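You operate a simulated robot arm through the tools that you are given. There is no shell and no other tool. Be economical: measure what you need, move in short steps, check, and stop when the job is done.

The job below is to be done with a simulated two-armed robot. You get a single attempt, and the scene is never put back.

JOB
Put the recipe card from the shelf under the wash bench on the wash bench. Then put the thick pad on top of the small carton. Then take the filter cartridge and put it on the infeed rollers. Then take the used pot and leave it on top of the roller cover. Do these in the order given. Set down upright: recipe card.

Only the result counts: the job must be done as asked and must still hold three seconds after the hand-in. Knocking over, shifting, dropping, spilling or breaking anything else fails it. Lids that push on must go on centred and level and be pressed home; caps that screw on are set level and turned clockwise until they are tight.

ROBOT AND FRAMES
Two 7-joint arms with two-finger parallel grippers on one trunk, on a base that drives. Base frame: it is fixed to the floor where the robot stands at the start and does not move with it; the origin is under the middle of the robot, x ahead of it, y to its left, z up; the surface under the hand at the start is at about z = 0.84. Lengths are in m, angles in rad, forces in N, time in s.
The left shoulder is at the start at [0.05, 0.177, 1.154], the right one opposite. With the tool pointing down near the work surface each hand reaches from about 0.22 to 0.7 m from the robot's upright axis, wherever it stands, measured 20 degrees to its own side. Places, roughly: filter cartridge (6x6x16 cm) [0.5, -1, 0.9]; infeed rollers [-3.7, 1.1, 0.4]; recipe card [0.5, 0, 0.25]; roller cover (50x30x6 cm) [-1.7, -1.2, 0.3]; small carton [-7.5, 1, 1.25]; thick pad (6x6x4 cm) [-8.2, -2.7, 0.9]; used pot (14x13x12 cm) [0.7, -1, 0.9]; wash bench [0.6, -0.6, 0.8]. Payload 3.43 kg a hand.
Tool frame (each hand has its own): the origin (TCP) lies between the finger pads and is the grasp point; the fingertips stand 0.034 m ahead of it; z points along the fingers, y is the line along which they close. Largest opening 0.128 m; finger width 0.024, thickness 0.012; the body of the gripper, 0.048 by 0.13 m, starts 0.096 m behind the TCP.
Orientation is told as [roll, pitch, yaw] about the base's x, y, z axes, in that order, counted from this pose: with the fingers straight down and closing along the base's y, the tool's x points along the base's -x, its y along +y and its z along -z.

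CONTROLS
- The arms move only by the tool drive_tool. It takes "left_targets", "right_targets" or both (then of equal length, played together; a hand with none holds still); each is text: rows parted by semicolons, each of 7 numbers parted by spaces: the gripper command, from -1 (fully open) to 1 (shut), values between in proportion, then the shift along the base's x, y, z in m, then the turn, a rotation vector about the base's x, y, z in rad. In form: claw dx dy dz wx wy wz; .... A call has 1 to 20 rows; each row shifts and turns the commanded pose from where the row before left it. Rows are played at 5 a second. More than 0.05 m and 0.15 rad between two rows, or a gripper value outside its range, and nothing of the call is played. A pose out of reach is approached as far as the arm can. The call stops where the force on the tool passes 40 N (or 10 N more than at its start, if that is more) or the arm is blocked; 0.2 s more then pass. The fingers move at their own pace (about 0.108 m/s each) and stop on an object; they squeeze with about 39 N. The grip force told is the motor's: it shows also when the fingers shut on nothing. Time passes only in rows, and 0.2 s behind the last, so rows that do not move let the fingers close. It gives the time, the measured TCP pose, the force on the tool (base axes), the opening and the grip force at its end, in the units of the frame above (readings bear some noise), with the torque about the TCP (base axes, N m) and any sound that the robot's microphone picked up, and new pictures: "views" is both (left out), scene, wrist or none (wrist: the cameras of the hands that moved).
- Cameras (640 x 400 px; columns grow to the right, rows downward): "scene" is now at [0.1539, -0.0151, 1.3114]; the picture's right is [-0.15, -0.99, 0.00], its down [-0.63, 0.10, -0.77] and it looks along [0.76, -0.12, -0.63] (base axes); focal length 265 px, centre (320, 200). "left" rides on the left gripper at [0.076, 0.011, -0.16] in its tool frame; the picture's right is [-0.15, 0.99, 0.00], its down [-0.88, -0.13, -0.46] and it looks along [-0.45, -0.07, 0.89] (tool axes); focal length 234 px, centre (320, 200). "right" rides on the right gripper at [0.076, -0.011, -0.16] in its tool frame; the picture's right is [0.15, 0.99, 0.00], its down [-0.88, 0.13, -0.46] and it looks along [-0.45, 0.07, 0.89] (tool axes); focal length 234 px, centre (320, 200). There is no depth. A picture from a camera that has moved, and an enlarged one, comes with that camera's place and axes in the base frame and with its lens.
- lift_body(by): slides the trunk up (or, below 0, down) by that many m; the arms and the scene camera ride with it, the base frame stays. It gives what a move gives, with no picture.
- base_move(legs): drives the robot by 1 to 6 legs, each [ahead, turn to the left] in m and rad, along the robot's own axes; the way and the turn of a leg run together, so that a leg with both is an arc; at most 1.5 m and 3.142 rad a leg. The arms and the cameras ride along, it lands a little off, and it stops where it bumps. It gives what a move gives, and a new picture of the scene camera.
- aim_head(pan, tilt): turns the head with the scene camera to pan (to the left, within 1.396 rad either way) and tilt (down, from -0.506 to 1.204), counted from straight ahead of the robot. It gives what a move gives, and a new picture of the scene camera.
- inspect(camera, box): a new picture of the part [left, top, right, bottom] of that camera's present view, enlarged. The clock stands still meanwhile.
- job_done(): hands the job in; it is judged then, once.

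Go step by step. Nothing tells you exact positions but the pictures and the camera data: compare them with the known pose of the tool, close in by small moves and look again before you grip or let go. The budget is 165 turns and 260 pictures, counting those below and the enlarged ones. Unless the task says otherwise, let go and move clear before handing in, and close with one line.

The tools are called after "Request:" by a JSON object that holds its "api" and its "payload". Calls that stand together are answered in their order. drive_tool: Moves the arms, as the interface text tells. Its arguments: {"type":"object","properties":{"left_targets":{"type":"string"},"right_targets":{"type":"string"},"views":{"type":"string","enum":["both","scene","wrist","none"]}},"required":[]} The other tools are called the same way: lift_body (by) slides the trunk up or down; base_move (legs) drives the base; aim_head (pan, tilt) turns the head that bears the scene camera; inspect (camera, box) takes an enlarged picture of a part of a camera's view; job_done () hands the job in.

At the start:

```text
clock: 0.0
left_eef_pos: [0.3693, 0.0434, 1.1306]
left_tool_rot: [-0.002, 0.0, 0.0]
left_force: [-0.2, 0.1, 0.6]
left_moment: [0.0, 0.01, -0.01]
left_gripper_width: 0.1277
left_finger_force: 0.0
right_eef_pos: [0.4636, -0.3942, 1.0621]
right_tool_rot: [0.001, 0.0, 0.0]
right_force: [0.4, -0.2, 0.0]
right_moment: [0.01, 0.01, 0.02]
right_gripper_width: 0.128
right_finger_force: 0.1
trunk travel left (down, up): [-0.325, 0.076]
robot x, y, heading: [-0.0029, -0.0005, -0.007]
head pan, tilt: [-0.152, 0.686]
```

scene: 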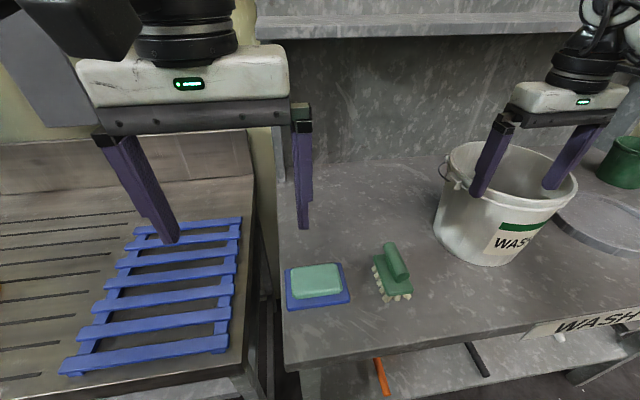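
right: 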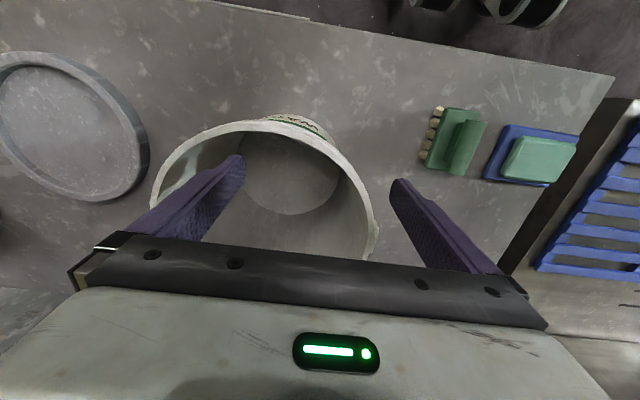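
left: 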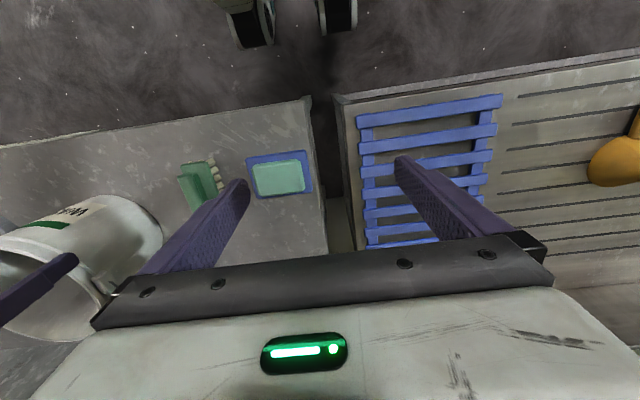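

I see the wash bench ahead with a bucket under the right hand. I'll raise both hands clear, then back off to look at the shelf.

Request:
{"api": "drive_tool", "payload": {"right_targets": "-1 0 0 0.05 0 0 0;-1 0 0 0.05 0 0 0;-1 0 0 0.05 0 0 0", "views": "none"}}

Request:
{"api": "aim_head", "payload": {"pan": -0.9, "tilt": 0.5}}

Request:
{"api": "base_move", "payload": {"legs": [[-0.7, 0]]}}

Request:
{"api": "aim_head", "payload": {"pan": 0.0, "tilt": 0.7}}

```text
clock: 0.8
left_eef_pos: [0.3694, 0.0446, 1.1305]
left_tool_rot: [-0.002, -0.001, 0.0]
left_force: [0.0, 0.4, -0.4]
left_moment: [0.02, -0.02, -0.02]
left_gripper_width: 0.1278
left_finger_force: 0.0
right_eef_pos: [0.4643, -0.3942, 1.2121]
right_tool_rot: [-0.002, 0.0, 0.0]
right_force: [-0.2, -0.1, 0.7]
right_moment: [-0.01, -0.02, -0.01]
right_gripper_width: 0.128
right_finger_force: 0.1
trunk travel left (down, up): [-0.325, 0.076]
robot x, y, heading: [-0.002, 0.001, -0.001]
head pan, tilt: [-0.152, 0.686]
```

```text
clock: 1.9
left_eef_pos: [0.3704, 0.0438, 1.1289]
left_tool_rot: [-0.001, 0.0, 0.0]
left_force: [0.3, 0.7, -0.4]
left_moment: [0.0, 0.0, 0.01]
left_gripper_width: 0.1279
left_finger_force: 0.1
right_eef_pos: [0.465, -0.3963, 1.2124]
right_tool_rot: [0.0, 0.0, 0.001]
right_force: [0.1, 0.0, 0.6]
right_moment: [-0.01, -0.04, 0.01]
right_gripper_width: 0.1276
right_finger_force: 0.0
trunk travel left (down, up): [-0.325, 0.076]
robot x, y, heading: [-0.0013, -0.0021, -0.005]
head pan, tilt: [-0.901, 0.499]
camera scene: at [0.126, -0.0735, 1.328], right [-0.78, -0.62, 0.0], down [-0.3, 0.38, -0.88], along [0.55, -0.69, -0.48], focal length 265 px, centre (320, 200)
```

scene: 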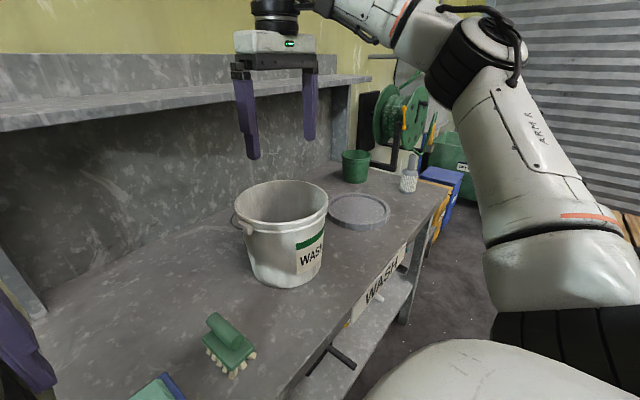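

```text
clock: 5.7
left_eef_pos: [-0.3226, 0.0424, 1.1299]
left_tool_rot: [-0.002, -0.001, -0.001]
left_force: [-0.3, -0.5, 0.0]
left_moment: [0.03, -0.02, 0.0]
left_gripper_width: 0.1279
left_finger_force: 0.0
right_eef_pos: [-0.2276, -0.3969, 1.2123]
right_tool_rot: [0.0, 0.0, -0.002]
right_force: [-0.7, 0.6, -0.6]
right_moment: [-0.02, 0.01, -0.02]
right_gripper_width: 0.1279
right_finger_force: 0.1
trunk travel left (down, up): [-0.325, 0.076]
robot x, y, heading: [-0.6925, 0.0014, -0.002]
head pan, tilt: [-0.901, 0.499]
camera scene: at [-0.5662, -0.0732, 1.3281], right [-0.78, -0.62, 0.0], down [-0.3, 0.38, -0.88], along [0.54, -0.69, -0.48], focal length 265 px, centre (320, 200)
```

scene: 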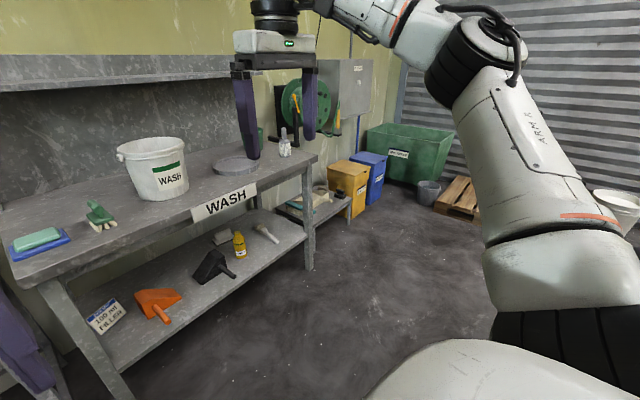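

```text
clock: 6.9
left_eef_pos: [-0.3211, 0.0433, 1.1299]
left_tool_rot: [-0.002, 0.0, -0.002]
left_force: [-0.8, 0.3, -0.2]
left_moment: [0.0, -0.01, 0.01]
left_gripper_width: 0.128
left_finger_force: 0.2
right_eef_pos: [-0.2263, -0.3957, 1.2124]
right_tool_rot: [0.0, 0.0, 0.0]
right_force: [0.2, 0.2, 0.1]
right_moment: [0.0, 0.02, 0.02]
right_gripper_width: 0.128
right_finger_force: 0.1
trunk travel left (down, up): [-0.325, 0.076]
robot x, y, heading: [-0.6909, 0.0014, -0.002]
head pan, tilt: [0.0, 0.7]
camera scene: at [-0.5373, -0.002, 1.3103], right [0.0, -1.0, 0.0], down [-0.64, 0.0, -0.77], along [0.77, 0.0, -0.64], focal length 265 px, centre (320, 200)
```

scene: 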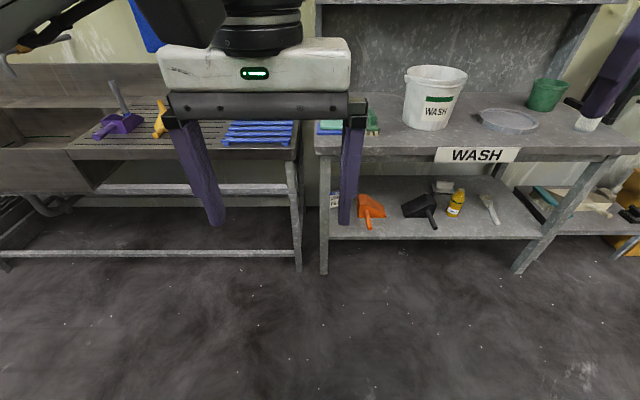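

The card ("100 ml filler") seems to lie at the left end of the shelf. I'll enlarge it and move the left hand out of the way.

Request:
{"api": "drive_tool", "payload": {"left_targets": "-1 0 0.05 0.04 0 0 0;-1 0 0.05 0.04 0 0 0;-1 0 0.05 0.04 0 0 0;-1 0 0.05 0.04 0 0 0", "views": "none"}}

Request:
{"api": "inspect", "payload": {"camera": "scene", "box": [270, 130, 510, 280]}}

Request:
{"api": "aim_head", "payload": {"pan": -0.7, "tilt": 0.7}}

Request:
{"api": "inspect", "payload": {"camera": "scene", "box": [20, 160, 220, 285]}}

```text
refused: row 1 steps farther than a row can; nothing moved
```

```text
2.67 times, centred on (390, 205) of scene
camera zoom: at [-0.5373, -0.002, 1.3103], right [0.0, -1.0, 0.0], down [-0.64, 0.0, -0.77], along [0.77, 0.0, -0.64], focal length 707 px, centre (133, 187)
```

zoom: 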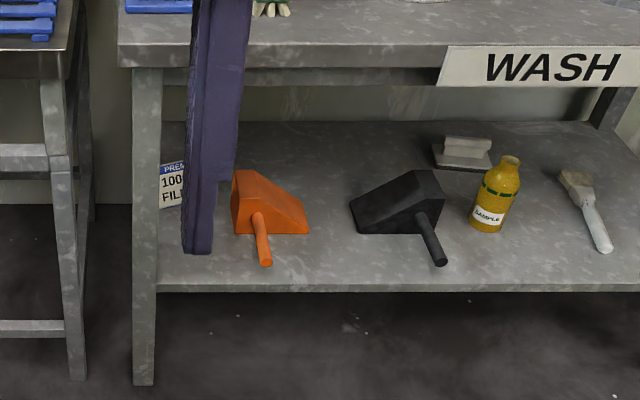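

```text
clock: 8.0
left_eef_pos: [-0.321, 0.0442, 1.1292]
left_tool_rot: [-0.003, 0.001, -0.002]
left_force: [0.0, -0.1, 0.7]
left_moment: [0.01, -0.02, 0.01]
left_gripper_width: 0.1282
left_finger_force: 0.0
right_eef_pos: [-0.2279, -0.3963, 1.2106]
right_tool_rot: [0.001, 0.001, -0.001]
right_force: [-0.6, 0.2, 0.6]
right_moment: [0.0, -0.01, -0.01]
right_gripper_width: 0.1279
right_finger_force: 0.0
trunk travel left (down, up): [-0.325, 0.076]
robot x, y, heading: [-0.6883, 0.0009, -0.003]
head pan, tilt: [-0.7, 0.7]
camera scene: at [-0.5573, -0.0565, 1.3103], right [-0.64, -0.76, 0.0], down [-0.49, 0.42, -0.76], along [0.58, -0.49, -0.64], focal length 265 px, centre (320, 200)
```

scene: 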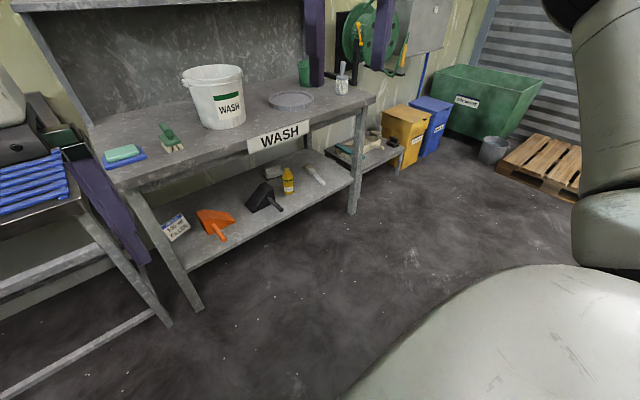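

```text
3.20 times, centred on (120, 222) of scene
camera zoom: at [-0.5573, -0.0565, 1.3103], right [-0.64, -0.76, 0.0], down [-0.49, 0.42, -0.76], along [0.58, -0.49, -0.64], focal length 848 px, centre (960, 128)
```

zoom: 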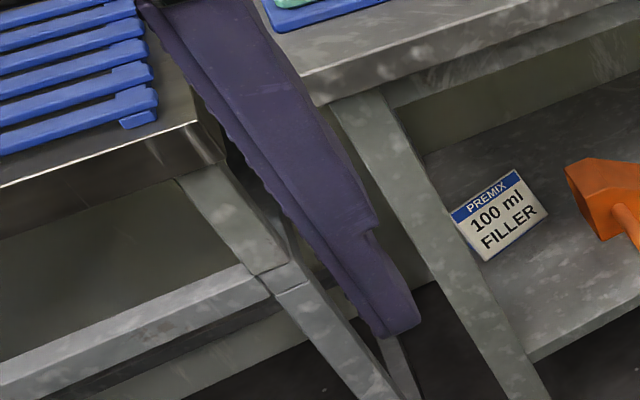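

Card is a small stand-up plate. I'll lower the trunk and look at it from lower down.

Request:
{"api": "drive_tool", "payload": {"left_targets": "-1 -0.03 0.03 0 0 0 0;-1 -0.03 0.03 0 0 0 0;-1 0 0.04 0 0 0 0;-1 0 0.04 0 0 0 0;-1 0 0.04 0 0 0 0", "views": "none"}}

Request:
{"api": "lift_body", "payload": {"by": -0.32}}

Request:
{"api": "aim_head", "payload": {"pan": -0.1, "tilt": 0.5}}

Request:
{"api": "inspect", "payload": {"camera": "scene", "box": [240, 130, 400, 230]}}

```text
clock: 9.2
left_eef_pos: [-0.3823, 0.2246, 1.1296]
left_tool_rot: [-0.002, 0.002, -0.001]
left_force: [0.0, 0.2, 0.6]
left_moment: [0.0, 0.02, 0.03]
left_gripper_width: 0.1285
left_finger_force: 0.1
right_eef_pos: [-0.228, -0.3946, 1.2133]
right_tool_rot: [0.0, 0.001, -0.001]
right_force: [-0.3, 0.3, 0.3]
right_moment: [-0.02, 0.0, -0.02]
right_gripper_width: 0.1282
right_finger_force: 0.1
trunk travel left (down, up): [-0.325, 0.076]
robot x, y, heading: [-0.691, -0.0011, 0.006]
head pan, tilt: [-0.7, 0.7]
```

```text
clock: 12.3
left_eef_pos: [-0.3836, 0.2233, 0.8102]
left_tool_rot: [-0.002, -0.001, -0.001]
left_force: [-1.2, 0.5, 0.0]
left_moment: [-0.01, 0.01, -0.01]
left_gripper_width: 0.1283
left_finger_force: 0.0
right_eef_pos: [-0.2268, -0.3962, 0.8932]
right_tool_rot: [0.001, 0.0, -0.002]
right_force: [-0.5, 0.5, 0.6]
right_moment: [0.03, 0.02, 0.01]
right_gripper_width: 0.1279
right_finger_force: 0.1
trunk travel left (down, up): [-0.005, 0.396]
robot x, y, heading: [-0.6878, -0.0019, -0.004]
head pan, tilt: [-0.7, 0.7]
```

```text
clock: 13.3
left_eef_pos: [-0.383, 0.2242, 0.8096]
left_tool_rot: [-0.002, 0.0, -0.004]
left_force: [-0.7, 0.0, 0.0]
left_moment: [-0.03, 0.02, -0.01]
left_gripper_width: 0.128
left_finger_force: 0.0
right_eef_pos: [-0.2271, -0.3949, 0.8916]
right_tool_rot: [0.001, 0.0, -0.003]
right_force: [-0.2, 0.3, 0.1]
right_moment: [-0.02, -0.03, -0.02]
right_gripper_width: 0.1279
right_finger_force: 0.0
trunk travel left (down, up): [-0.005, 0.396]
robot x, y, heading: [-0.6898, 0.001, -0.002]
head pan, tilt: [-0.099, 0.499]
camera scene: at [-0.5318, -0.011, 1.008], right [-0.1, -0.99, 0.0], down [-0.48, 0.05, -0.88], along [0.87, -0.09, -0.48], focal length 265 px, centre (320, 200)
```

scene: 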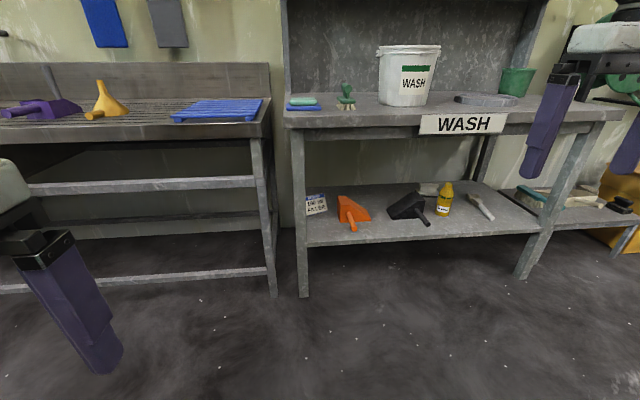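

```text
4.00 times, centred on (320, 180) of scene
camera zoom: at [-0.5318, -0.011, 1.008], right [-0.1, -0.99, 0.0], down [-0.48, 0.05, -0.88], along [0.87, -0.09, -0.48], focal length 1061 px, centre (320, 280)
```

zoom: 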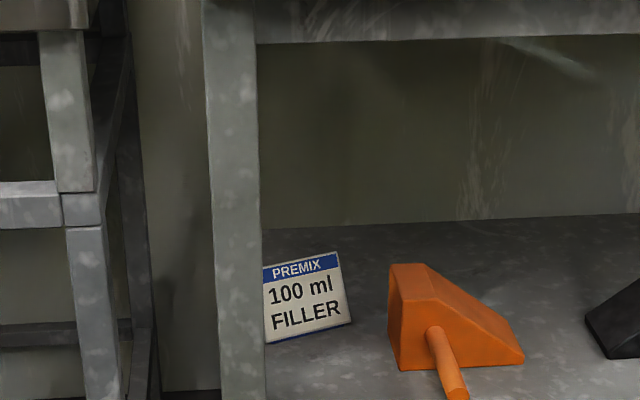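

Card stands near x≈0.6, y≈-0.12, yawed, maybe leaning back. I'll bring the right hand down, pointing forward-down, for a close wrist look.

Request:
{"api": "drive_tool", "payload": {"right_targets": "-1 0 0.02 -0.044 0 -0.13 0;-1 0 0.02 -0.044 0 -0.13 0;-1 0 0.02 -0.044 0 -0.13 0;-1 0 0.02 -0.044 0 -0.13 0;-1 0 0.02 -0.044 0 -0.13 0;-1 0 0.02 -0.044 0 -0.13 0;-1 0 0.02 -0.044 0 -0.13 0;-1 0 0.02 -0.044 0 -0.13 0;-1 0 0.02 -0.044 0 0 0;-1 0 0.02 -0.044 0 0 0", "views": "both"}}

```text
clock: 15.5
left_eef_pos: [-0.3832, 0.2231, 0.8098]
left_tool_rot: [-0.001, -0.001, -0.003]
left_force: [0.9, 0.2, -0.6]
left_moment: [0.02, 0.03, 0.03]
left_gripper_width: 0.1281
left_finger_force: 0.1
right_eef_pos: [-0.2177, -0.251, 0.5811]
right_tool_rot: [0.008, -0.895, -0.003]
right_force: [0.5, -0.4, -0.4]
right_moment: [0.04, 0.02, -0.03]
right_gripper_width: 0.1281
right_finger_force: 0.1
right hand out of reach, approached as far as the arm can: row 7, 8, 9, 10
trunk travel left (down, up): [-0.005, 0.396]
robot x, y, heading: [-0.6931, -0.0001, -0.004]
head pan, tilt: [-0.099, 0.499]
camera scene: at [-0.5318, -0.011, 1.008], right [-0.1, -0.99, 0.0], down [-0.48, 0.05, -0.88], along [0.87, -0.09, -0.48], focal length 265 px, centre (320, 200)
camera right: at [-0.3898, -0.262, 0.621], right [-0.09, 0.99, -0.11], down [0.19, 0.13, 0.97], along [0.98, 0.07, -0.2], focal length 234 px, centre (320, 200)
```

scene: 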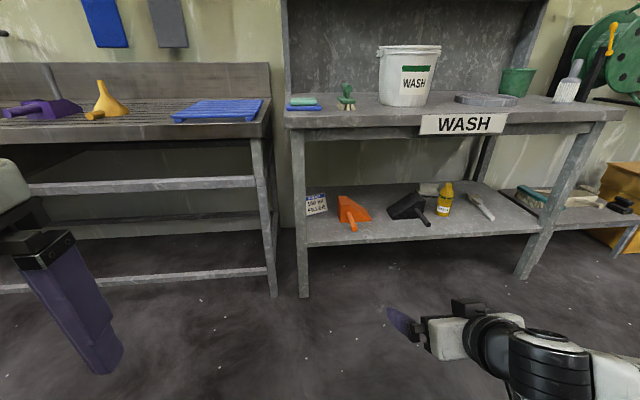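
right: 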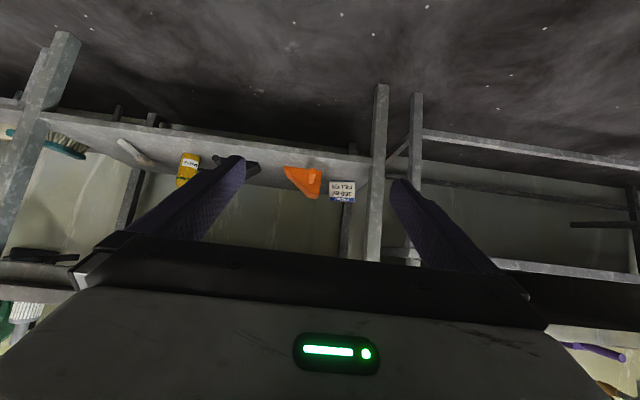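

Request:
{"api": "inspect", "payload": {"camera": "right", "box": [260, 140, 400, 228]}}

```text
4.55 times, centred on (330, 184) of right
camera zoom: at [-0.3898, -0.262, 0.621], right [-0.09, 0.99, -0.11], down [0.19, 0.13, 0.97], along [0.98, 0.07, -0.2], focal length 1064 px, centre (274, 273)
```

zoom: 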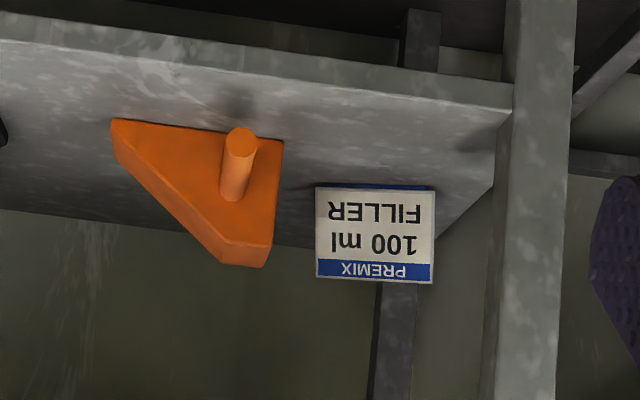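

Card located: bottom corners about (0.568,-0.163,0.34) and (0.534,-0.06,0.34), face leaning back ~30°, 11 cm wide. I'll pose the right hand for a yawed, pitched width grasp first.

Request:
{"api": "drive_tool", "payload": {"right_targets": "-1 0.03 0.02 0 0 0 0.05;-1 0.03 0.02 0 0 0 0.05;-1 0.01 0.02 0 0 0 0.05;-1 0 0.02 -0.02 0 0 0.05;-1 0 0.02 -0.02 0 0 0", "views": "none"}}

```text
clock: 16.7
left_eef_pos: [-0.3841, 0.2236, 0.8095]
left_tool_rot: [-0.002, 0.0, -0.001]
left_force: [-0.3, -0.2, 0.5]
left_moment: [0.02, 0.01, 0.01]
left_gripper_width: 0.128
left_finger_force: 0.1
right_eef_pos: [-0.1475, -0.1475, 0.5425]
right_tool_rot: [0.012, -0.902, 0.199]
right_force: [0.7, -0.7, -0.9]
right_moment: [0.01, -0.08, -0.01]
right_gripper_width: 0.1281
right_finger_force: 0.1
right hand out of reach, approached as far as the arm can: row 5
trunk travel left (down, up): [-0.005, 0.396]
robot x, y, heading: [-0.6906, 0.0019, -0.003]
head pan, tilt: [-0.099, 0.499]
```

Request:
{"api": "base_move", "payload": {"legs": [[0.49, 0.003]]}}

Request:
{"api": "drive_tool", "payload": {"right_targets": "-1 0.02 0 -0.03 0 -0.05 0;-1 0.02 0 -0.03 0 -0.05 0;-1 0 0 0 0 -0.05 0", "views": "wrist"}}

```text
clock: 19.6
left_eef_pos: [0.1014, 0.2226, 0.8098]
left_tool_rot: [-0.002, -0.001, -0.001]
left_force: [-0.5, 0.1, 0.8]
left_moment: [0.02, 0.01, -0.01]
left_gripper_width: 0.128
left_finger_force: 0.0
right_eef_pos: [0.3361, -0.1481, 0.543]
right_tool_rot: [0.013, -0.902, 0.2]
right_force: [-0.2, -0.4, 0.3]
right_moment: [0.02, -0.01, 0.02]
right_gripper_width: 0.128
right_finger_force: 0.0
trunk travel left (down, up): [-0.005, 0.396]
robot x, y, heading: [-0.2058, -0.0004, -0.0]
head pan, tilt: [-0.099, 0.499]
camera scene: at [-0.0475, -0.0112, 1.008], right [-0.1, -0.99, 0.0], down [-0.48, 0.05, -0.88], along [0.87, -0.09, -0.48], focal length 265 px, centre (320, 200)
```

scene: 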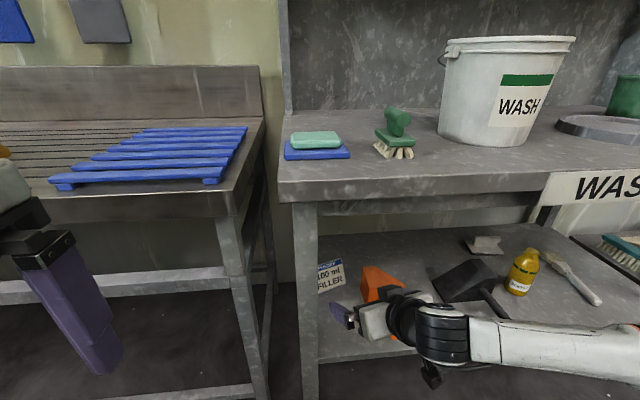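

```text
clock: 20.4
left_eef_pos: [0.1016, 0.2237, 0.8087]
left_tool_rot: [-0.003, -0.001, 0.001]
left_force: [0.3, 0.0, -0.3]
left_moment: [0.01, 0.0, -0.01]
left_gripper_width: 0.128
left_finger_force: 0.1
right_eef_pos: [0.3351, -0.1473, 0.5442]
right_tool_rot: [0.01, -0.903, 0.2]
right_force: [-0.3, 0.9, -0.3]
right_moment: [-0.02, 0.02, 0.04]
right_gripper_width: 0.128
right_finger_force: 0.0
right hand out of reach, approached as far as the arm can: row 1, 2
trunk travel left (down, up): [-0.005, 0.396]
robot x, y, heading: [-0.2037, -0.0008, -0.005]
head pan, tilt: [-0.099, 0.499]
camera right: at [0.1709, -0.1943, 0.5822], right [-0.3, 0.95, -0.11], down [0.16, 0.16, 0.97], along [0.94, 0.27, -0.2], focal length 234 px, centre (320, 200)
```

right: 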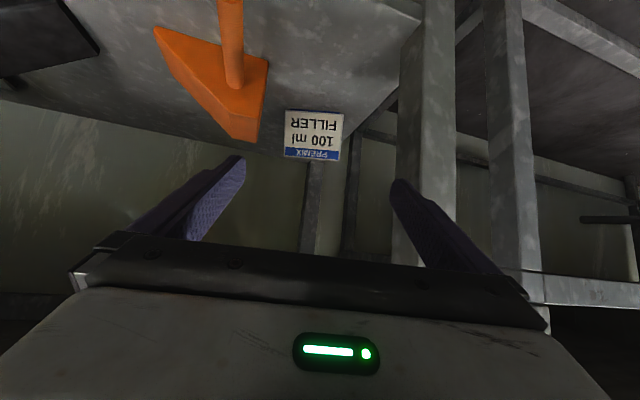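

Request:
{"api": "drive_tool", "payload": {"right_targets": "-1 0 0 -0.03 0 0 0;-1 0 0 -0.03 0 0 0", "views": "none"}}

Request:
{"api": "drive_tool", "payload": {"right_targets": "-1 0.03 0 0 0 0 0;-1 0.03 0 0 0 0 0;-1 0 0 -0.03 0 0 0;-1 0 0 -0.03 0 0 0", "views": "none"}}

```text
clock: 21.0
left_eef_pos: [0.1017, 0.2222, 0.8083]
left_tool_rot: [-0.003, -0.001, 0.0]
left_force: [0.1, -0.8, -0.9]
left_moment: [0.03, 0.03, -0.01]
left_gripper_width: 0.1279
left_finger_force: 0.0
right_eef_pos: [0.3384, -0.1476, 0.5424]
right_tool_rot: [0.01, -0.903, 0.2]
right_force: [0.9, 0.4, 0.2]
right_moment: [0.0, 0.02, 0.0]
right_gripper_width: 0.1278
right_finger_force: 0.0
right hand out of reach, approached as far as the arm can: row 1, 2
trunk travel left (down, up): [-0.005, 0.396]
robot x, y, heading: [-0.207, 0.0017, -0.001]
head pan, tilt: [-0.099, 0.499]
```

```text
clock: 22.0
left_eef_pos: [0.1029, 0.223, 0.8086]
left_tool_rot: [-0.001, -0.001, 0.0]
left_force: [-0.3, 0.0, 0.0]
left_moment: [0.02, 0.01, 0.03]
left_gripper_width: 0.1278
left_finger_force: 0.1
right_eef_pos: [0.3927, -0.1611, 0.5382]
right_tool_rot: [-0.004, -0.949, 0.212]
right_force: [-0.5, -0.2, -1.0]
right_moment: [0.01, 0.02, -0.01]
right_gripper_width: 0.1279
right_finger_force: 0.0
right hand out of reach, approached as far as the arm can: row 1, 3, 4
trunk travel left (down, up): [-0.005, 0.396]
robot x, y, heading: [-0.2088, -0.0009, 0.001]
head pan, tilt: [-0.099, 0.499]
```

Request:
{"api": "drive_tool", "payload": {"right_targets": "-1 -0.01 0 -0.04 0 0.1 0;-1 0 0 -0.04 0 0.1 0;-1 0 0 -0.04 0 0.1 0;-1 0 0 -0.03 0 0.05 0", "views": "scene"}}

```text
clock: 23.0
left_eef_pos: [0.1006, 0.2236, 0.8094]
left_tool_rot: [-0.001, 0.0, 0.001]
left_force: [0.5, 0.0, 0.4]
left_moment: [-0.02, -0.02, -0.02]
left_gripper_width: 0.1279
left_finger_force: 0.1
right_eef_pos: [0.3835, -0.1594, 0.3865]
right_tool_rot: [0.088, -0.607, 0.15]
right_force: [-0.3, 1.5, 2.5]
right_moment: [-0.19, 0.02, -0.04]
right_gripper_width: 0.1271
right_finger_force: 0.0
trunk travel left (down, up): [-0.005, 0.396]
robot x, y, heading: [-0.208, 0.001, 0.003]
head pan, tilt: [-0.099, 0.499]
camera scene: at [-0.0477, -0.011, 1.0082], right [-0.1, -0.99, 0.0], down [-0.48, 0.05, -0.88], along [0.87, -0.09, -0.48], focal length 265 px, centre (320, 200)
```

scene: 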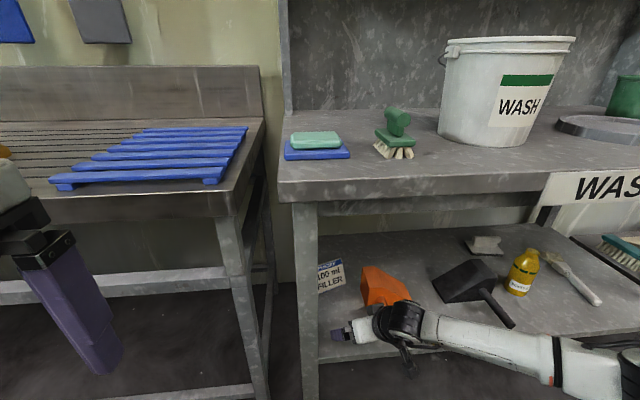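

Request:
{"api": "drive_tool", "payload": {"right_targets": "-1 0 0 0.02 0 0 0", "views": "wrist"}}

```text
clock: 23.4
left_eef_pos: [0.1006, 0.2243, 0.8082]
left_tool_rot: [-0.001, 0.0, 0.001]
left_force: [0.2, -0.7, -0.6]
left_moment: [-0.03, -0.01, -0.03]
left_gripper_width: 0.1278
left_finger_force: 0.0
right_eef_pos: [0.3845, -0.1599, 0.4046]
right_tool_rot: [0.084, -0.605, 0.15]
right_force: [0.4, -0.5, 0.1]
right_moment: [0.02, 0.0, -0.01]
right_gripper_width: 0.1279
right_finger_force: 0.0
trunk travel left (down, up): [-0.005, 0.396]
robot x, y, heading: [-0.2084, 0.0009, 0.004]
head pan, tilt: [-0.099, 0.499]
camera right: at [0.2369, -0.2072, 0.4915], right [-0.31, 0.95, -0.01], down [0.44, 0.16, 0.88], along [0.84, 0.27, -0.47], focal length 234 px, centre (320, 200)
```

right: 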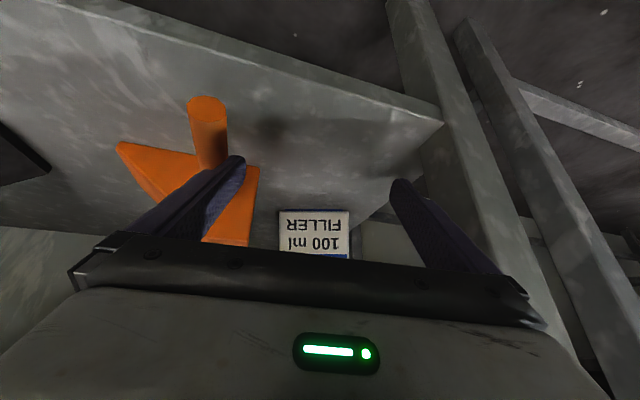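

I'll correct roll and yaw, then advance diagonally toward the card a bit above the shelf.

Request:
{"api": "drive_tool", "payload": {"right_targets": "-1 0 0 0.02 -0.08 -0.01 0.05;-1 0 0.005 0 0 0 0.08;-1 0.035 0.01 0 0 0 0;-1 0.035 0.01 0 0 0 0", "views": "both"}}

```text
clock: 24.4
left_eef_pos: [0.1017, 0.2229, 0.8095]
left_tool_rot: [-0.002, 0.001, -0.001]
left_force: [-0.8, 0.5, -0.4]
left_moment: [0.01, -0.01, 0.02]
left_gripper_width: 0.1282
left_finger_force: 0.0
right_eef_pos: [0.4544, -0.1353, 0.4265]
right_tool_rot: [-0.014, -0.599, 0.337]
right_force: [1.1, -1.8, 0.9]
right_moment: [-0.01, 0.01, -0.02]
right_gripper_width: 0.1281
right_finger_force: 0.0
trunk travel left (down, up): [-0.005, 0.396]
robot x, y, heading: [-0.2063, -0.0018, 0.002]
head pan, tilt: [-0.099, 0.499]
camera scene: at [-0.0475, -0.0112, 1.008], right [-0.1, -0.99, 0.0], down [-0.48, 0.05, -0.88], along [0.87, -0.09, -0.48], focal length 265 px, centre (320, 200)
camera right: at [0.3131, -0.1944, 0.5148], right [-0.43, 0.9, -0.09], down [0.4, 0.28, 0.87], along [0.81, 0.34, -0.48], focal length 234 px, centre (320, 200)
```

scene: 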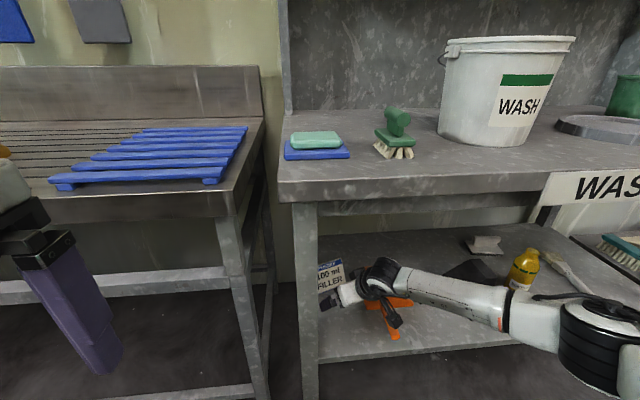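
right: 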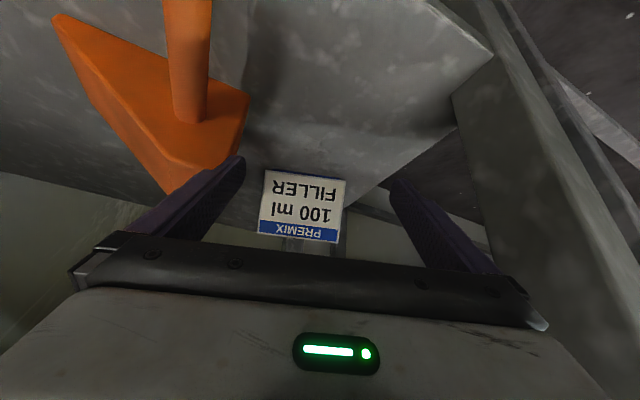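

Geometry matches my estimate. Advancing to straddle the card, keeping away from the dustpan.

Request:
{"api": "drive_tool", "payload": {"right_targets": "-1 0 0.01 0 0 0 0;-1 0.03 0.008 0 0 0 0;-1 0.03 0.006 0 0 0 0;-1 0.025 0.004 -0.01 0 0 0", "views": "wrist"}}

```text
clock: 25.4
left_eef_pos: [0.1019, 0.2227, 0.8086]
left_tool_rot: [-0.001, 0.0, 0.0]
left_force: [0.4, -0.2, -0.7]
left_moment: [-0.03, -0.02, -0.02]
left_gripper_width: 0.1279
left_finger_force: 0.1
right_eef_pos: [0.5244, -0.1131, 0.4217]
right_tool_rot: [-0.013, -0.601, 0.341]
right_force: [-0.2, -0.3, -0.4]
right_moment: [-0.04, -0.05, -0.01]
right_gripper_width: 0.128
right_finger_force: 0.1
right hand out of reach, approached as far as the arm can: row 4
trunk travel left (down, up): [-0.005, 0.396]
robot x, y, heading: [-0.2124, 0.0037, 0.003]
head pan, tilt: [-0.099, 0.499]
camera right: at [0.3836, -0.1715, 0.5099], right [-0.44, 0.89, -0.09], down [0.4, 0.29, 0.87], along [0.81, 0.34, -0.48], focal length 234 px, centre (320, 200)
```

right: 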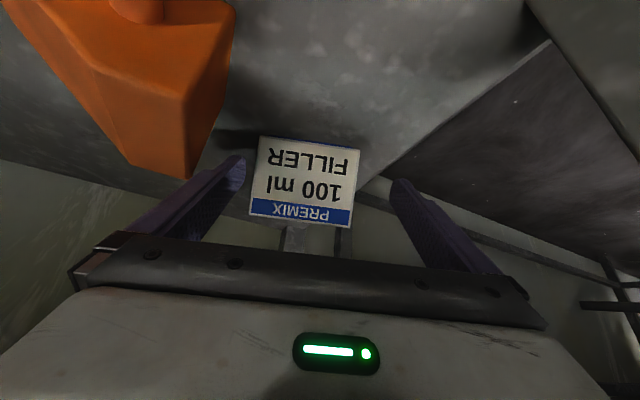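

Straddle is nearly right but arm is at its reach; I'll nudge y and drive the base ahead slightly.

Request:
{"api": "base_move", "payload": {"legs": [[0.05, 0]]}}

Request:
{"api": "drive_tool", "payload": {"right_targets": "-1 0 0.006 0 0 0 0", "views": "wrist"}}

```text
clock: 26.3
left_eef_pos: [0.1504, 0.223, 0.8106]
left_tool_rot: [-0.002, 0.001, 0.0]
left_force: [-0.2, 0.3, -0.2]
left_moment: [0.0, 0.0, -0.01]
left_gripper_width: 0.1282
left_finger_force: 0.1
right_eef_pos: [0.5738, -0.1137, 0.4202]
right_tool_rot: [-0.012, -0.597, 0.337]
right_force: [0.0, -0.1, 0.2]
right_moment: [0.0, 0.01, 0.01]
right_gripper_width: 0.1282
right_finger_force: 0.0
trunk travel left (down, up): [-0.005, 0.396]
robot x, y, heading: [-0.1552, -0.0025, 0.006]
head pan, tilt: [-0.099, 0.499]
camera scene: at [0.0023, -0.0112, 1.008], right [-0.1, -0.99, 0.0], down [-0.48, 0.05, -0.88], along [0.87, -0.09, -0.48], focal length 265 px, centre (320, 200)
```

scene: 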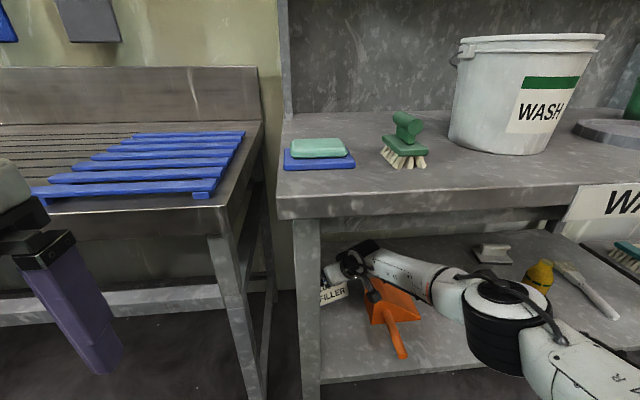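

```text
clock: 26.7
left_eef_pos: [0.1512, 0.2231, 0.8098]
left_tool_rot: [-0.001, 0.0, 0.001]
left_force: [0.8, 0.1, -0.6]
left_moment: [0.0, 0.0, -0.01]
left_gripper_width: 0.1281
left_finger_force: 0.1
right_eef_pos: [0.5735, -0.1076, 0.4201]
right_tool_rot: [-0.013, -0.599, 0.337]
right_force: [-0.1, 0.2, 0.1]
right_moment: [0.01, 0.03, 0.02]
right_gripper_width: 0.1279
right_finger_force: 0.0
trunk travel left (down, up): [-0.005, 0.396]
robot x, y, heading: [-0.1604, -0.0004, 0.0]
head pan, tilt: [-0.099, 0.499]
camera right: at [0.4335, -0.1663, 0.5094], right [-0.43, 0.9, -0.09], down [0.4, 0.28, 0.87], along [0.81, 0.34, -0.48], focal length 234 px, centre (320, 200)
```

right: 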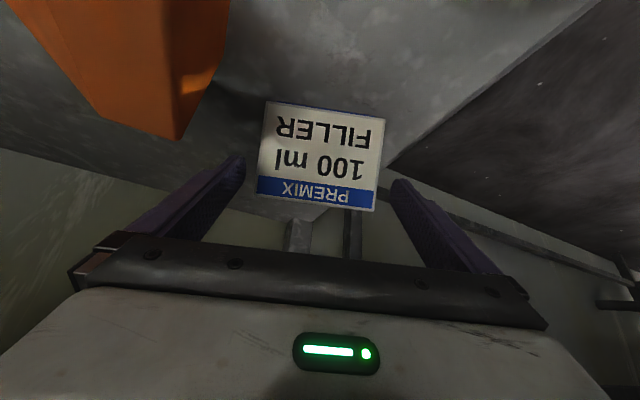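

Request:
{"api": "drive_tool", "payload": {"right_targets": "-1 0.002 0.002 -0.018 0 0 0;-1 0.002 0 -0.017 0 0 0", "views": "wrist"}}

```text
clock: 27.3
left_eef_pos: [0.1512, 0.2242, 0.8092]
left_tool_rot: [-0.002, -0.001, -0.001]
left_force: [0.2, -0.3, 0.4]
left_moment: [-0.04, -0.02, 0.03]
left_gripper_width: 0.1283
left_finger_force: 0.1
right_eef_pos: [0.5696, -0.1147, 0.4071]
right_tool_rot: [-0.013, -0.598, 0.338]
right_force: [-0.4, 0.4, -0.7]
right_moment: [0.01, 0.0, 0.0]
right_gripper_width: 0.1281
right_finger_force: 0.1
right hand out of reach, approached as far as the arm can: row 1, 2
trunk travel left (down, up): [-0.005, 0.396]
robot x, y, heading: [-0.158, -0.0024, -0.004]
head pan, tilt: [-0.099, 0.499]
camera right: at [0.4291, -0.1728, 0.4962], right [-0.43, 0.9, -0.09], down [0.4, 0.28, 0.87], along [0.81, 0.34, -0.48], focal length 234 px, centre (320, 200)
```

right: 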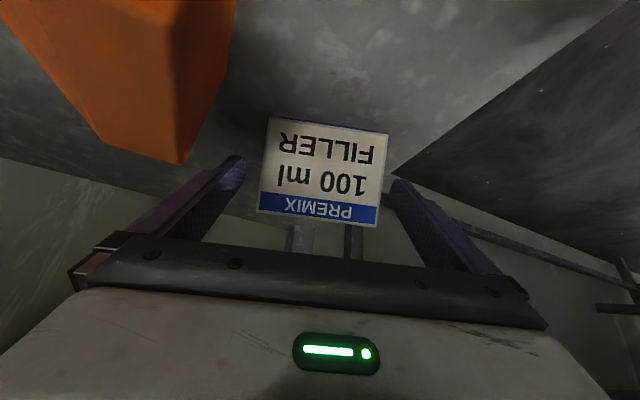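

Reach limit again. I'll pull the hand back, drive the base closer, and go in again.

Request:
{"api": "drive_tool", "payload": {"right_targets": "-1 -0.02 0 0.02 0 0 0;-1 -0.04 -0.006 0 0 0 0;-1 -0.04 -0.006 0 0 0 0", "views": "none"}}

Request:
{"api": "base_move", "payload": {"legs": [[0.09, 0]]}}

Request:
{"api": "drive_tool", "payload": {"right_targets": "-1 0 0.006 -0.015 0 0 0;-1 0 0.004 -0.01 0 0 0", "views": "wrist"}}

```text
clock: 28.1
left_eef_pos: [0.1513, 0.2241, 0.8092]
left_tool_rot: [0.0, -0.001, 0.0]
left_force: [-0.2, 0.2, -1.0]
left_moment: [-0.03, 0.0, 0.02]
left_gripper_width: 0.1278
left_finger_force: 0.0
right_eef_pos: [0.4692, -0.127, 0.4273]
right_tool_rot: [-0.011, -0.599, 0.336]
right_force: [-0.1, -0.5, -0.1]
right_moment: [0.01, 0.0, -0.02]
right_gripper_width: 0.1282
right_finger_force: 0.0
trunk travel left (down, up): [-0.005, 0.396]
robot x, y, heading: [-0.1598, -0.0016, -0.003]
head pan, tilt: [-0.099, 0.499]
```

```text
clock: 29.2
left_eef_pos: [0.2415, 0.224, 0.8096]
left_tool_rot: [0.0, -0.001, 0.0]
left_force: [-0.8, 0.9, 0.0]
left_moment: [0.03, 0.01, 0.0]
left_gripper_width: 0.1279
left_finger_force: 0.2
right_eef_pos: [0.559, -0.127, 0.4271]
right_tool_rot: [-0.013, -0.598, 0.337]
right_force: [-0.2, 0.0, 0.2]
right_moment: [-0.01, 0.02, -0.01]
right_gripper_width: 0.128
right_finger_force: 0.0
trunk travel left (down, up): [-0.005, 0.396]
robot x, y, heading: [-0.0682, -0.0018, 0.0]
head pan, tilt: [-0.099, 0.499]
camera scene: at [0.0925, -0.0111, 1.008], right [-0.1, -1.0, 0.0], down [-0.48, 0.05, -0.88], along [0.87, -0.09, -0.48], focal length 265 px, centre (320, 200)
```

scene: 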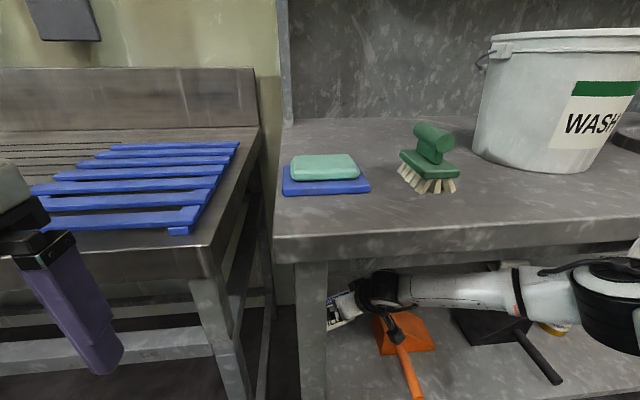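

```text
clock: 29.8
left_eef_pos: [0.2399, 0.2237, 0.8096]
left_tool_rot: [-0.001, -0.002, 0.001]
left_force: [-0.3, 0.2, 0.9]
left_moment: [-0.01, 0.03, 0.0]
left_gripper_width: 0.128
left_finger_force: 0.1
right_eef_pos: [0.5601, -0.1161, 0.4024]
right_tool_rot: [-0.01, -0.598, 0.338]
right_force: [-0.2, 0.3, 0.7]
right_moment: [-0.02, 0.01, 0.01]
right_gripper_width: 0.128
right_finger_force: 0.0
trunk travel left (down, up): [-0.005, 0.396]
robot x, y, heading: [-0.0705, 0.0025, 0.002]
head pan, tilt: [-0.099, 0.499]
camera right: at [0.4193, -0.1754, 0.4917], right [-0.44, 0.9, -0.09], down [0.4, 0.28, 0.87], along [0.81, 0.34, -0.48], focal length 234 px, centre (320, 200)
```

right: 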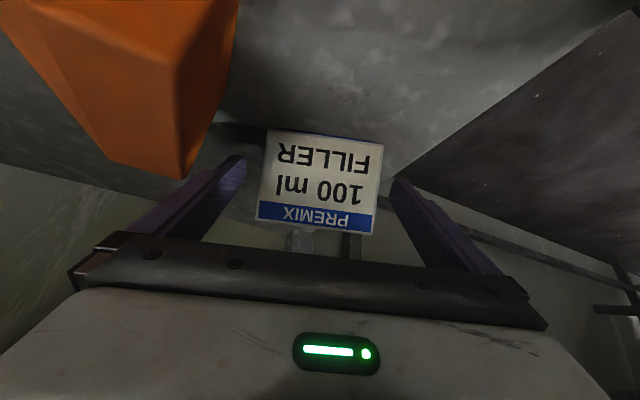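

Request:
{"api": "drive_tool", "payload": {"right_targets": "-1 0.012 0.006 -0.007 0 0 0;-1 0.008 0.003 -0.008 0 0 0", "views": "wrist"}}

```text
clock: 30.4
left_eef_pos: [0.2406, 0.2237, 0.809]
left_tool_rot: [-0.003, 0.001, -0.002]
left_force: [-0.3, 0.5, -0.6]
left_moment: [0.0, -0.02, 0.01]
left_gripper_width: 0.1279
left_finger_force: 0.0
right_eef_pos: [0.5796, -0.1074, 0.3854]
right_tool_rot: [-0.01, -0.599, 0.336]
right_force: [-0.1, -0.7, -0.4]
right_moment: [-0.01, -0.02, -0.01]
right_gripper_width: 0.1278
right_finger_force: 0.1
trunk travel left (down, up): [-0.005, 0.396]
robot x, y, heading: [-0.0651, 0.0021, -0.002]
head pan, tilt: [-0.099, 0.499]
camera right: at [0.4393, -0.1665, 0.4765], right [-0.43, 0.9, -0.09], down [0.4, 0.28, 0.87], along [0.81, 0.34, -0.48], focal length 234 px, centre (320, 200)
```

right: 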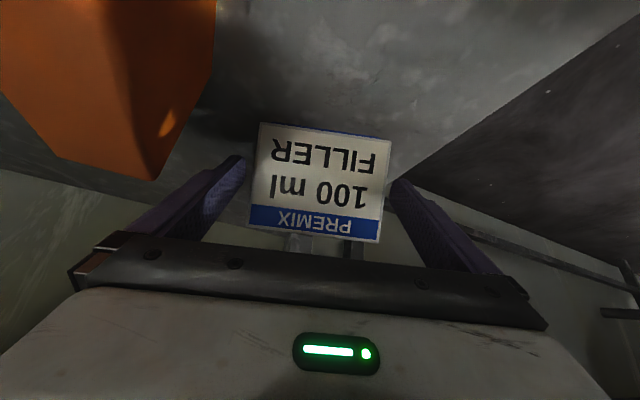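

The card is centred at the grasp point. Closing.

Request:
{"api": "drive_tool", "payload": {"right_targets": "-0.6 0 0 0 0 0 0;-0.2 0 0 0 0 0 0;0.2 0 0 0 0 0 0;1 0 0 0 0 0 0;1 0 0 0 0 0 0", "views": "wrist"}}

```text
clock: 31.6
left_eef_pos: [0.2402, 0.2232, 0.8094]
left_tool_rot: [-0.003, -0.001, -0.001]
left_force: [0.1, 0.8, -0.4]
left_moment: [0.0, 0.0, 0.02]
left_gripper_width: 0.1279
left_finger_force: 0.1
right_eef_pos: [0.579, -0.1074, 0.3881]
right_tool_rot: [-0.012, -0.598, 0.338]
right_force: [0.0, -0.3, 0.3]
right_moment: [0.07, 0.0, -0.01]
right_gripper_width: 0.1146
right_finger_force: 39.0
trunk travel left (down, up): [-0.005, 0.396]
robot x, y, heading: [-0.0706, -0.0021, -0.002]
head pan, tilt: [-0.099, 0.499]
camera right: at [0.4391, -0.1664, 0.4765], right [-0.44, 0.9, -0.09], down [0.4, 0.28, 0.87], along [0.81, 0.34, -0.48], focal length 234 px, centre (320, 200)
```

right: 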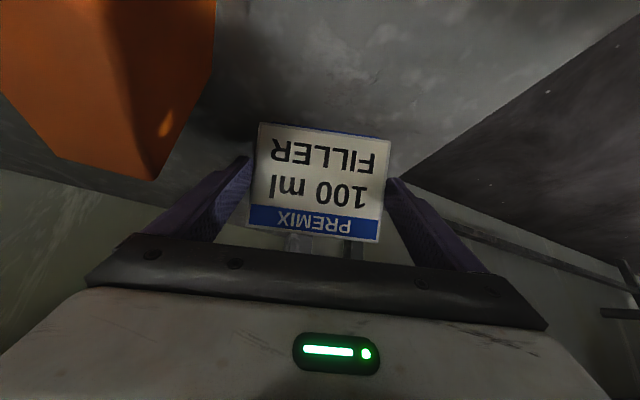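

Gripped at 11.5 cm. Lift a little and check.

Request:
{"api": "drive_tool", "payload": {"right_targets": "1 0 0 0.02 0 0 0;1 0 0 0.015 0 0 0", "views": "wrist"}}

```text
clock: 32.2
left_eef_pos: [0.2414, 0.2237, 0.8094]
left_tool_rot: [-0.001, 0.0, 0.001]
left_force: [-0.3, 0.4, 0.3]
left_moment: [-0.01, 0.04, 0.01]
left_gripper_width: 0.1279
left_finger_force: 0.1
right_eef_pos: [0.579, -0.1085, 0.4227]
right_tool_rot: [-0.012, -0.599, 0.338]
right_force: [-0.1, -0.3, -0.1]
right_moment: [0.0, 0.02, 0.0]
right_gripper_width: 0.115
right_finger_force: 39.3
trunk travel left (down, up): [-0.005, 0.396]
robot x, y, heading: [-0.0675, -0.0042, 0.003]
head pan, tilt: [-0.099, 0.499]
camera right: at [0.4391, -0.1664, 0.5117], right [-0.44, 0.9, -0.09], down [0.4, 0.28, 0.87], along [0.81, 0.34, -0.48], focal length 234 px, centre (320, 200)
```

right: 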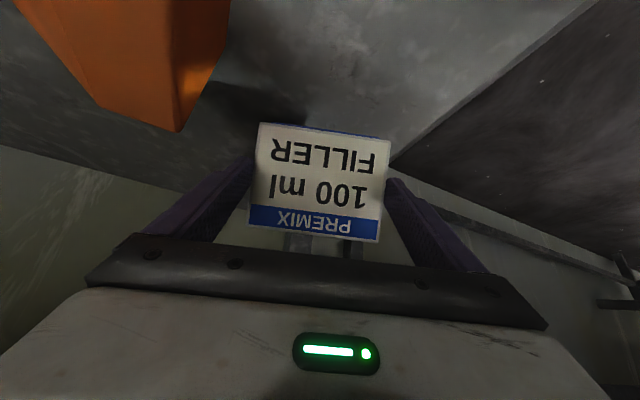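

Request:
{"api": "drive_tool", "payload": {"right_targets": "1 -0.01 -0.002 0.025 0 0 0;1 -0.025 -0.006 0.025 0 0 0;1 -0.04 -0.01 0.005 0 0 0;1 -0.04 -0.012 0 0 0 0;1 -0.04 -0.012 0 0 0 0", "views": "wrist"}}

```text
clock: 33.4
left_eef_pos: [0.2425, 0.2235, 0.8101]
left_tool_rot: [-0.003, 0.001, -0.001]
left_force: [0.9, 0.6, -0.4]
left_moment: [-0.03, 0.02, 0.0]
left_gripper_width: 0.1278
left_finger_force: 0.0
right_eef_pos: [0.4244, -0.1489, 0.4771]
right_tool_rot: [-0.012, -0.6, 0.336]
right_force: [0.1, 0.6, -1.3]
right_moment: [0.03, 0.0, -0.01]
right_gripper_width: 0.115
right_finger_force: 38.6
trunk travel left (down, up): [-0.005, 0.396]
robot x, y, heading: [-0.0662, -0.0, 0.005]
head pan, tilt: [-0.099, 0.499]
camera right: at [0.2836, -0.2081, 0.5664], right [-0.44, 0.9, -0.09], down [0.4, 0.28, 0.87], along [0.81, 0.34, -0.48], focal length 234 px, centre (320, 200)
```

right: 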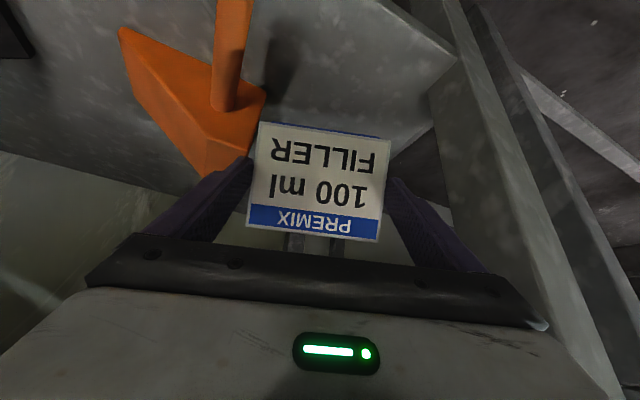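

Clear. Backing the base out and raising the trunk.

Request:
{"api": "base_move", "payload": {"legs": [[-0.45, 0]]}}

Request:
{"api": "lift_body", "payload": {"by": 0.39}}

Request:
{"api": "aim_head", "payload": {"pan": -0.3, "tilt": 0.6}}

```text
clock: 36.2
left_eef_pos: [-0.2106, 0.223, 0.8099]
left_tool_rot: [-0.002, -0.001, 0.0]
left_force: [0.8, -0.6, -0.3]
left_moment: [-0.03, 0.01, 0.01]
left_gripper_width: 0.128
left_finger_force: 0.0
right_eef_pos: [-0.028, -0.1492, 0.4767]
right_tool_rot: [-0.013, -0.599, 0.336]
right_force: [-0.6, 0.5, -0.5]
right_moment: [0.03, -0.02, 0.02]
right_gripper_width: 0.1147
right_finger_force: 39.2
trunk travel left (down, up): [-0.005, 0.396]
robot x, y, heading: [-0.5239, -0.0007, 0.002]
head pan, tilt: [-0.099, 0.499]
camera scene: at [-0.3598, -0.0112, 1.008], right [-0.1, -1.0, 0.0], down [-0.48, 0.05, -0.88], along [0.87, -0.09, -0.48], focal length 265 px, centre (320, 200)
```

scene: 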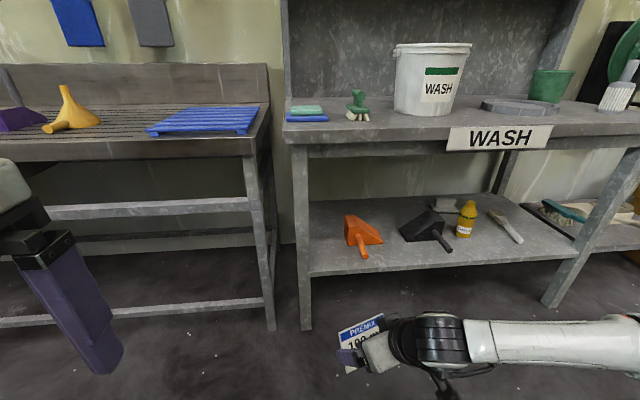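

```text
clock: 39.9
left_eef_pos: [-0.2119, 0.224, 1.1996]
left_tool_rot: [-0.002, 0.0, 0.001]
left_force: [0.4, 0.4, -1.5]
left_moment: [-0.04, 0.0, -0.03]
left_gripper_width: 0.1278
left_finger_force: 0.0
right_eef_pos: [-0.0269, -0.1492, 0.8677]
right_tool_rot: [-0.012, -0.599, 0.337]
right_force: [0.7, -0.5, -0.5]
right_moment: [0.02, 0.04, 0.04]
right_gripper_width: 0.1148
right_finger_force: 39.1
trunk travel left (down, up): [-0.395, 0.006]
robot x, y, heading: [-0.5167, -0.0014, 0.002]
head pan, tilt: [-0.099, 0.499]
```

```text
clock: 40.6
left_eef_pos: [-0.2115, 0.2233, 1.1999]
left_tool_rot: [-0.002, 0.001, 0.001]
left_force: [0.0, 1.4, 0.8]
left_moment: [0.01, -0.02, -0.04]
left_gripper_width: 0.1281
left_finger_force: 0.1
right_eef_pos: [-0.0278, -0.15, 0.8666]
right_tool_rot: [-0.013, -0.598, 0.338]
right_force: [0.0, -0.6, -0.3]
right_moment: [-0.01, 0.02, 0.02]
right_gripper_width: 0.1151
right_finger_force: 38.8
trunk travel left (down, up): [-0.395, 0.006]
robot x, y, heading: [-0.52, 0.0007, 0.002]
head pan, tilt: [-0.3, 0.6]
camera scene: at [-0.3659, -0.0282, 1.3889], right [-0.29, -0.96, 0.0], down [-0.54, 0.17, -0.83], along [0.79, -0.24, -0.56], focal length 265 px, centre (320, 200)
```

scene: 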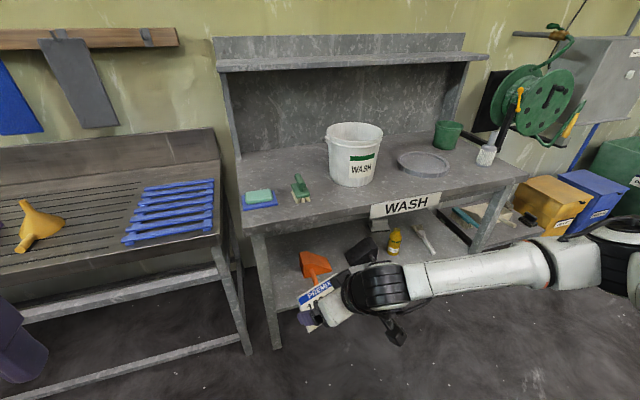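

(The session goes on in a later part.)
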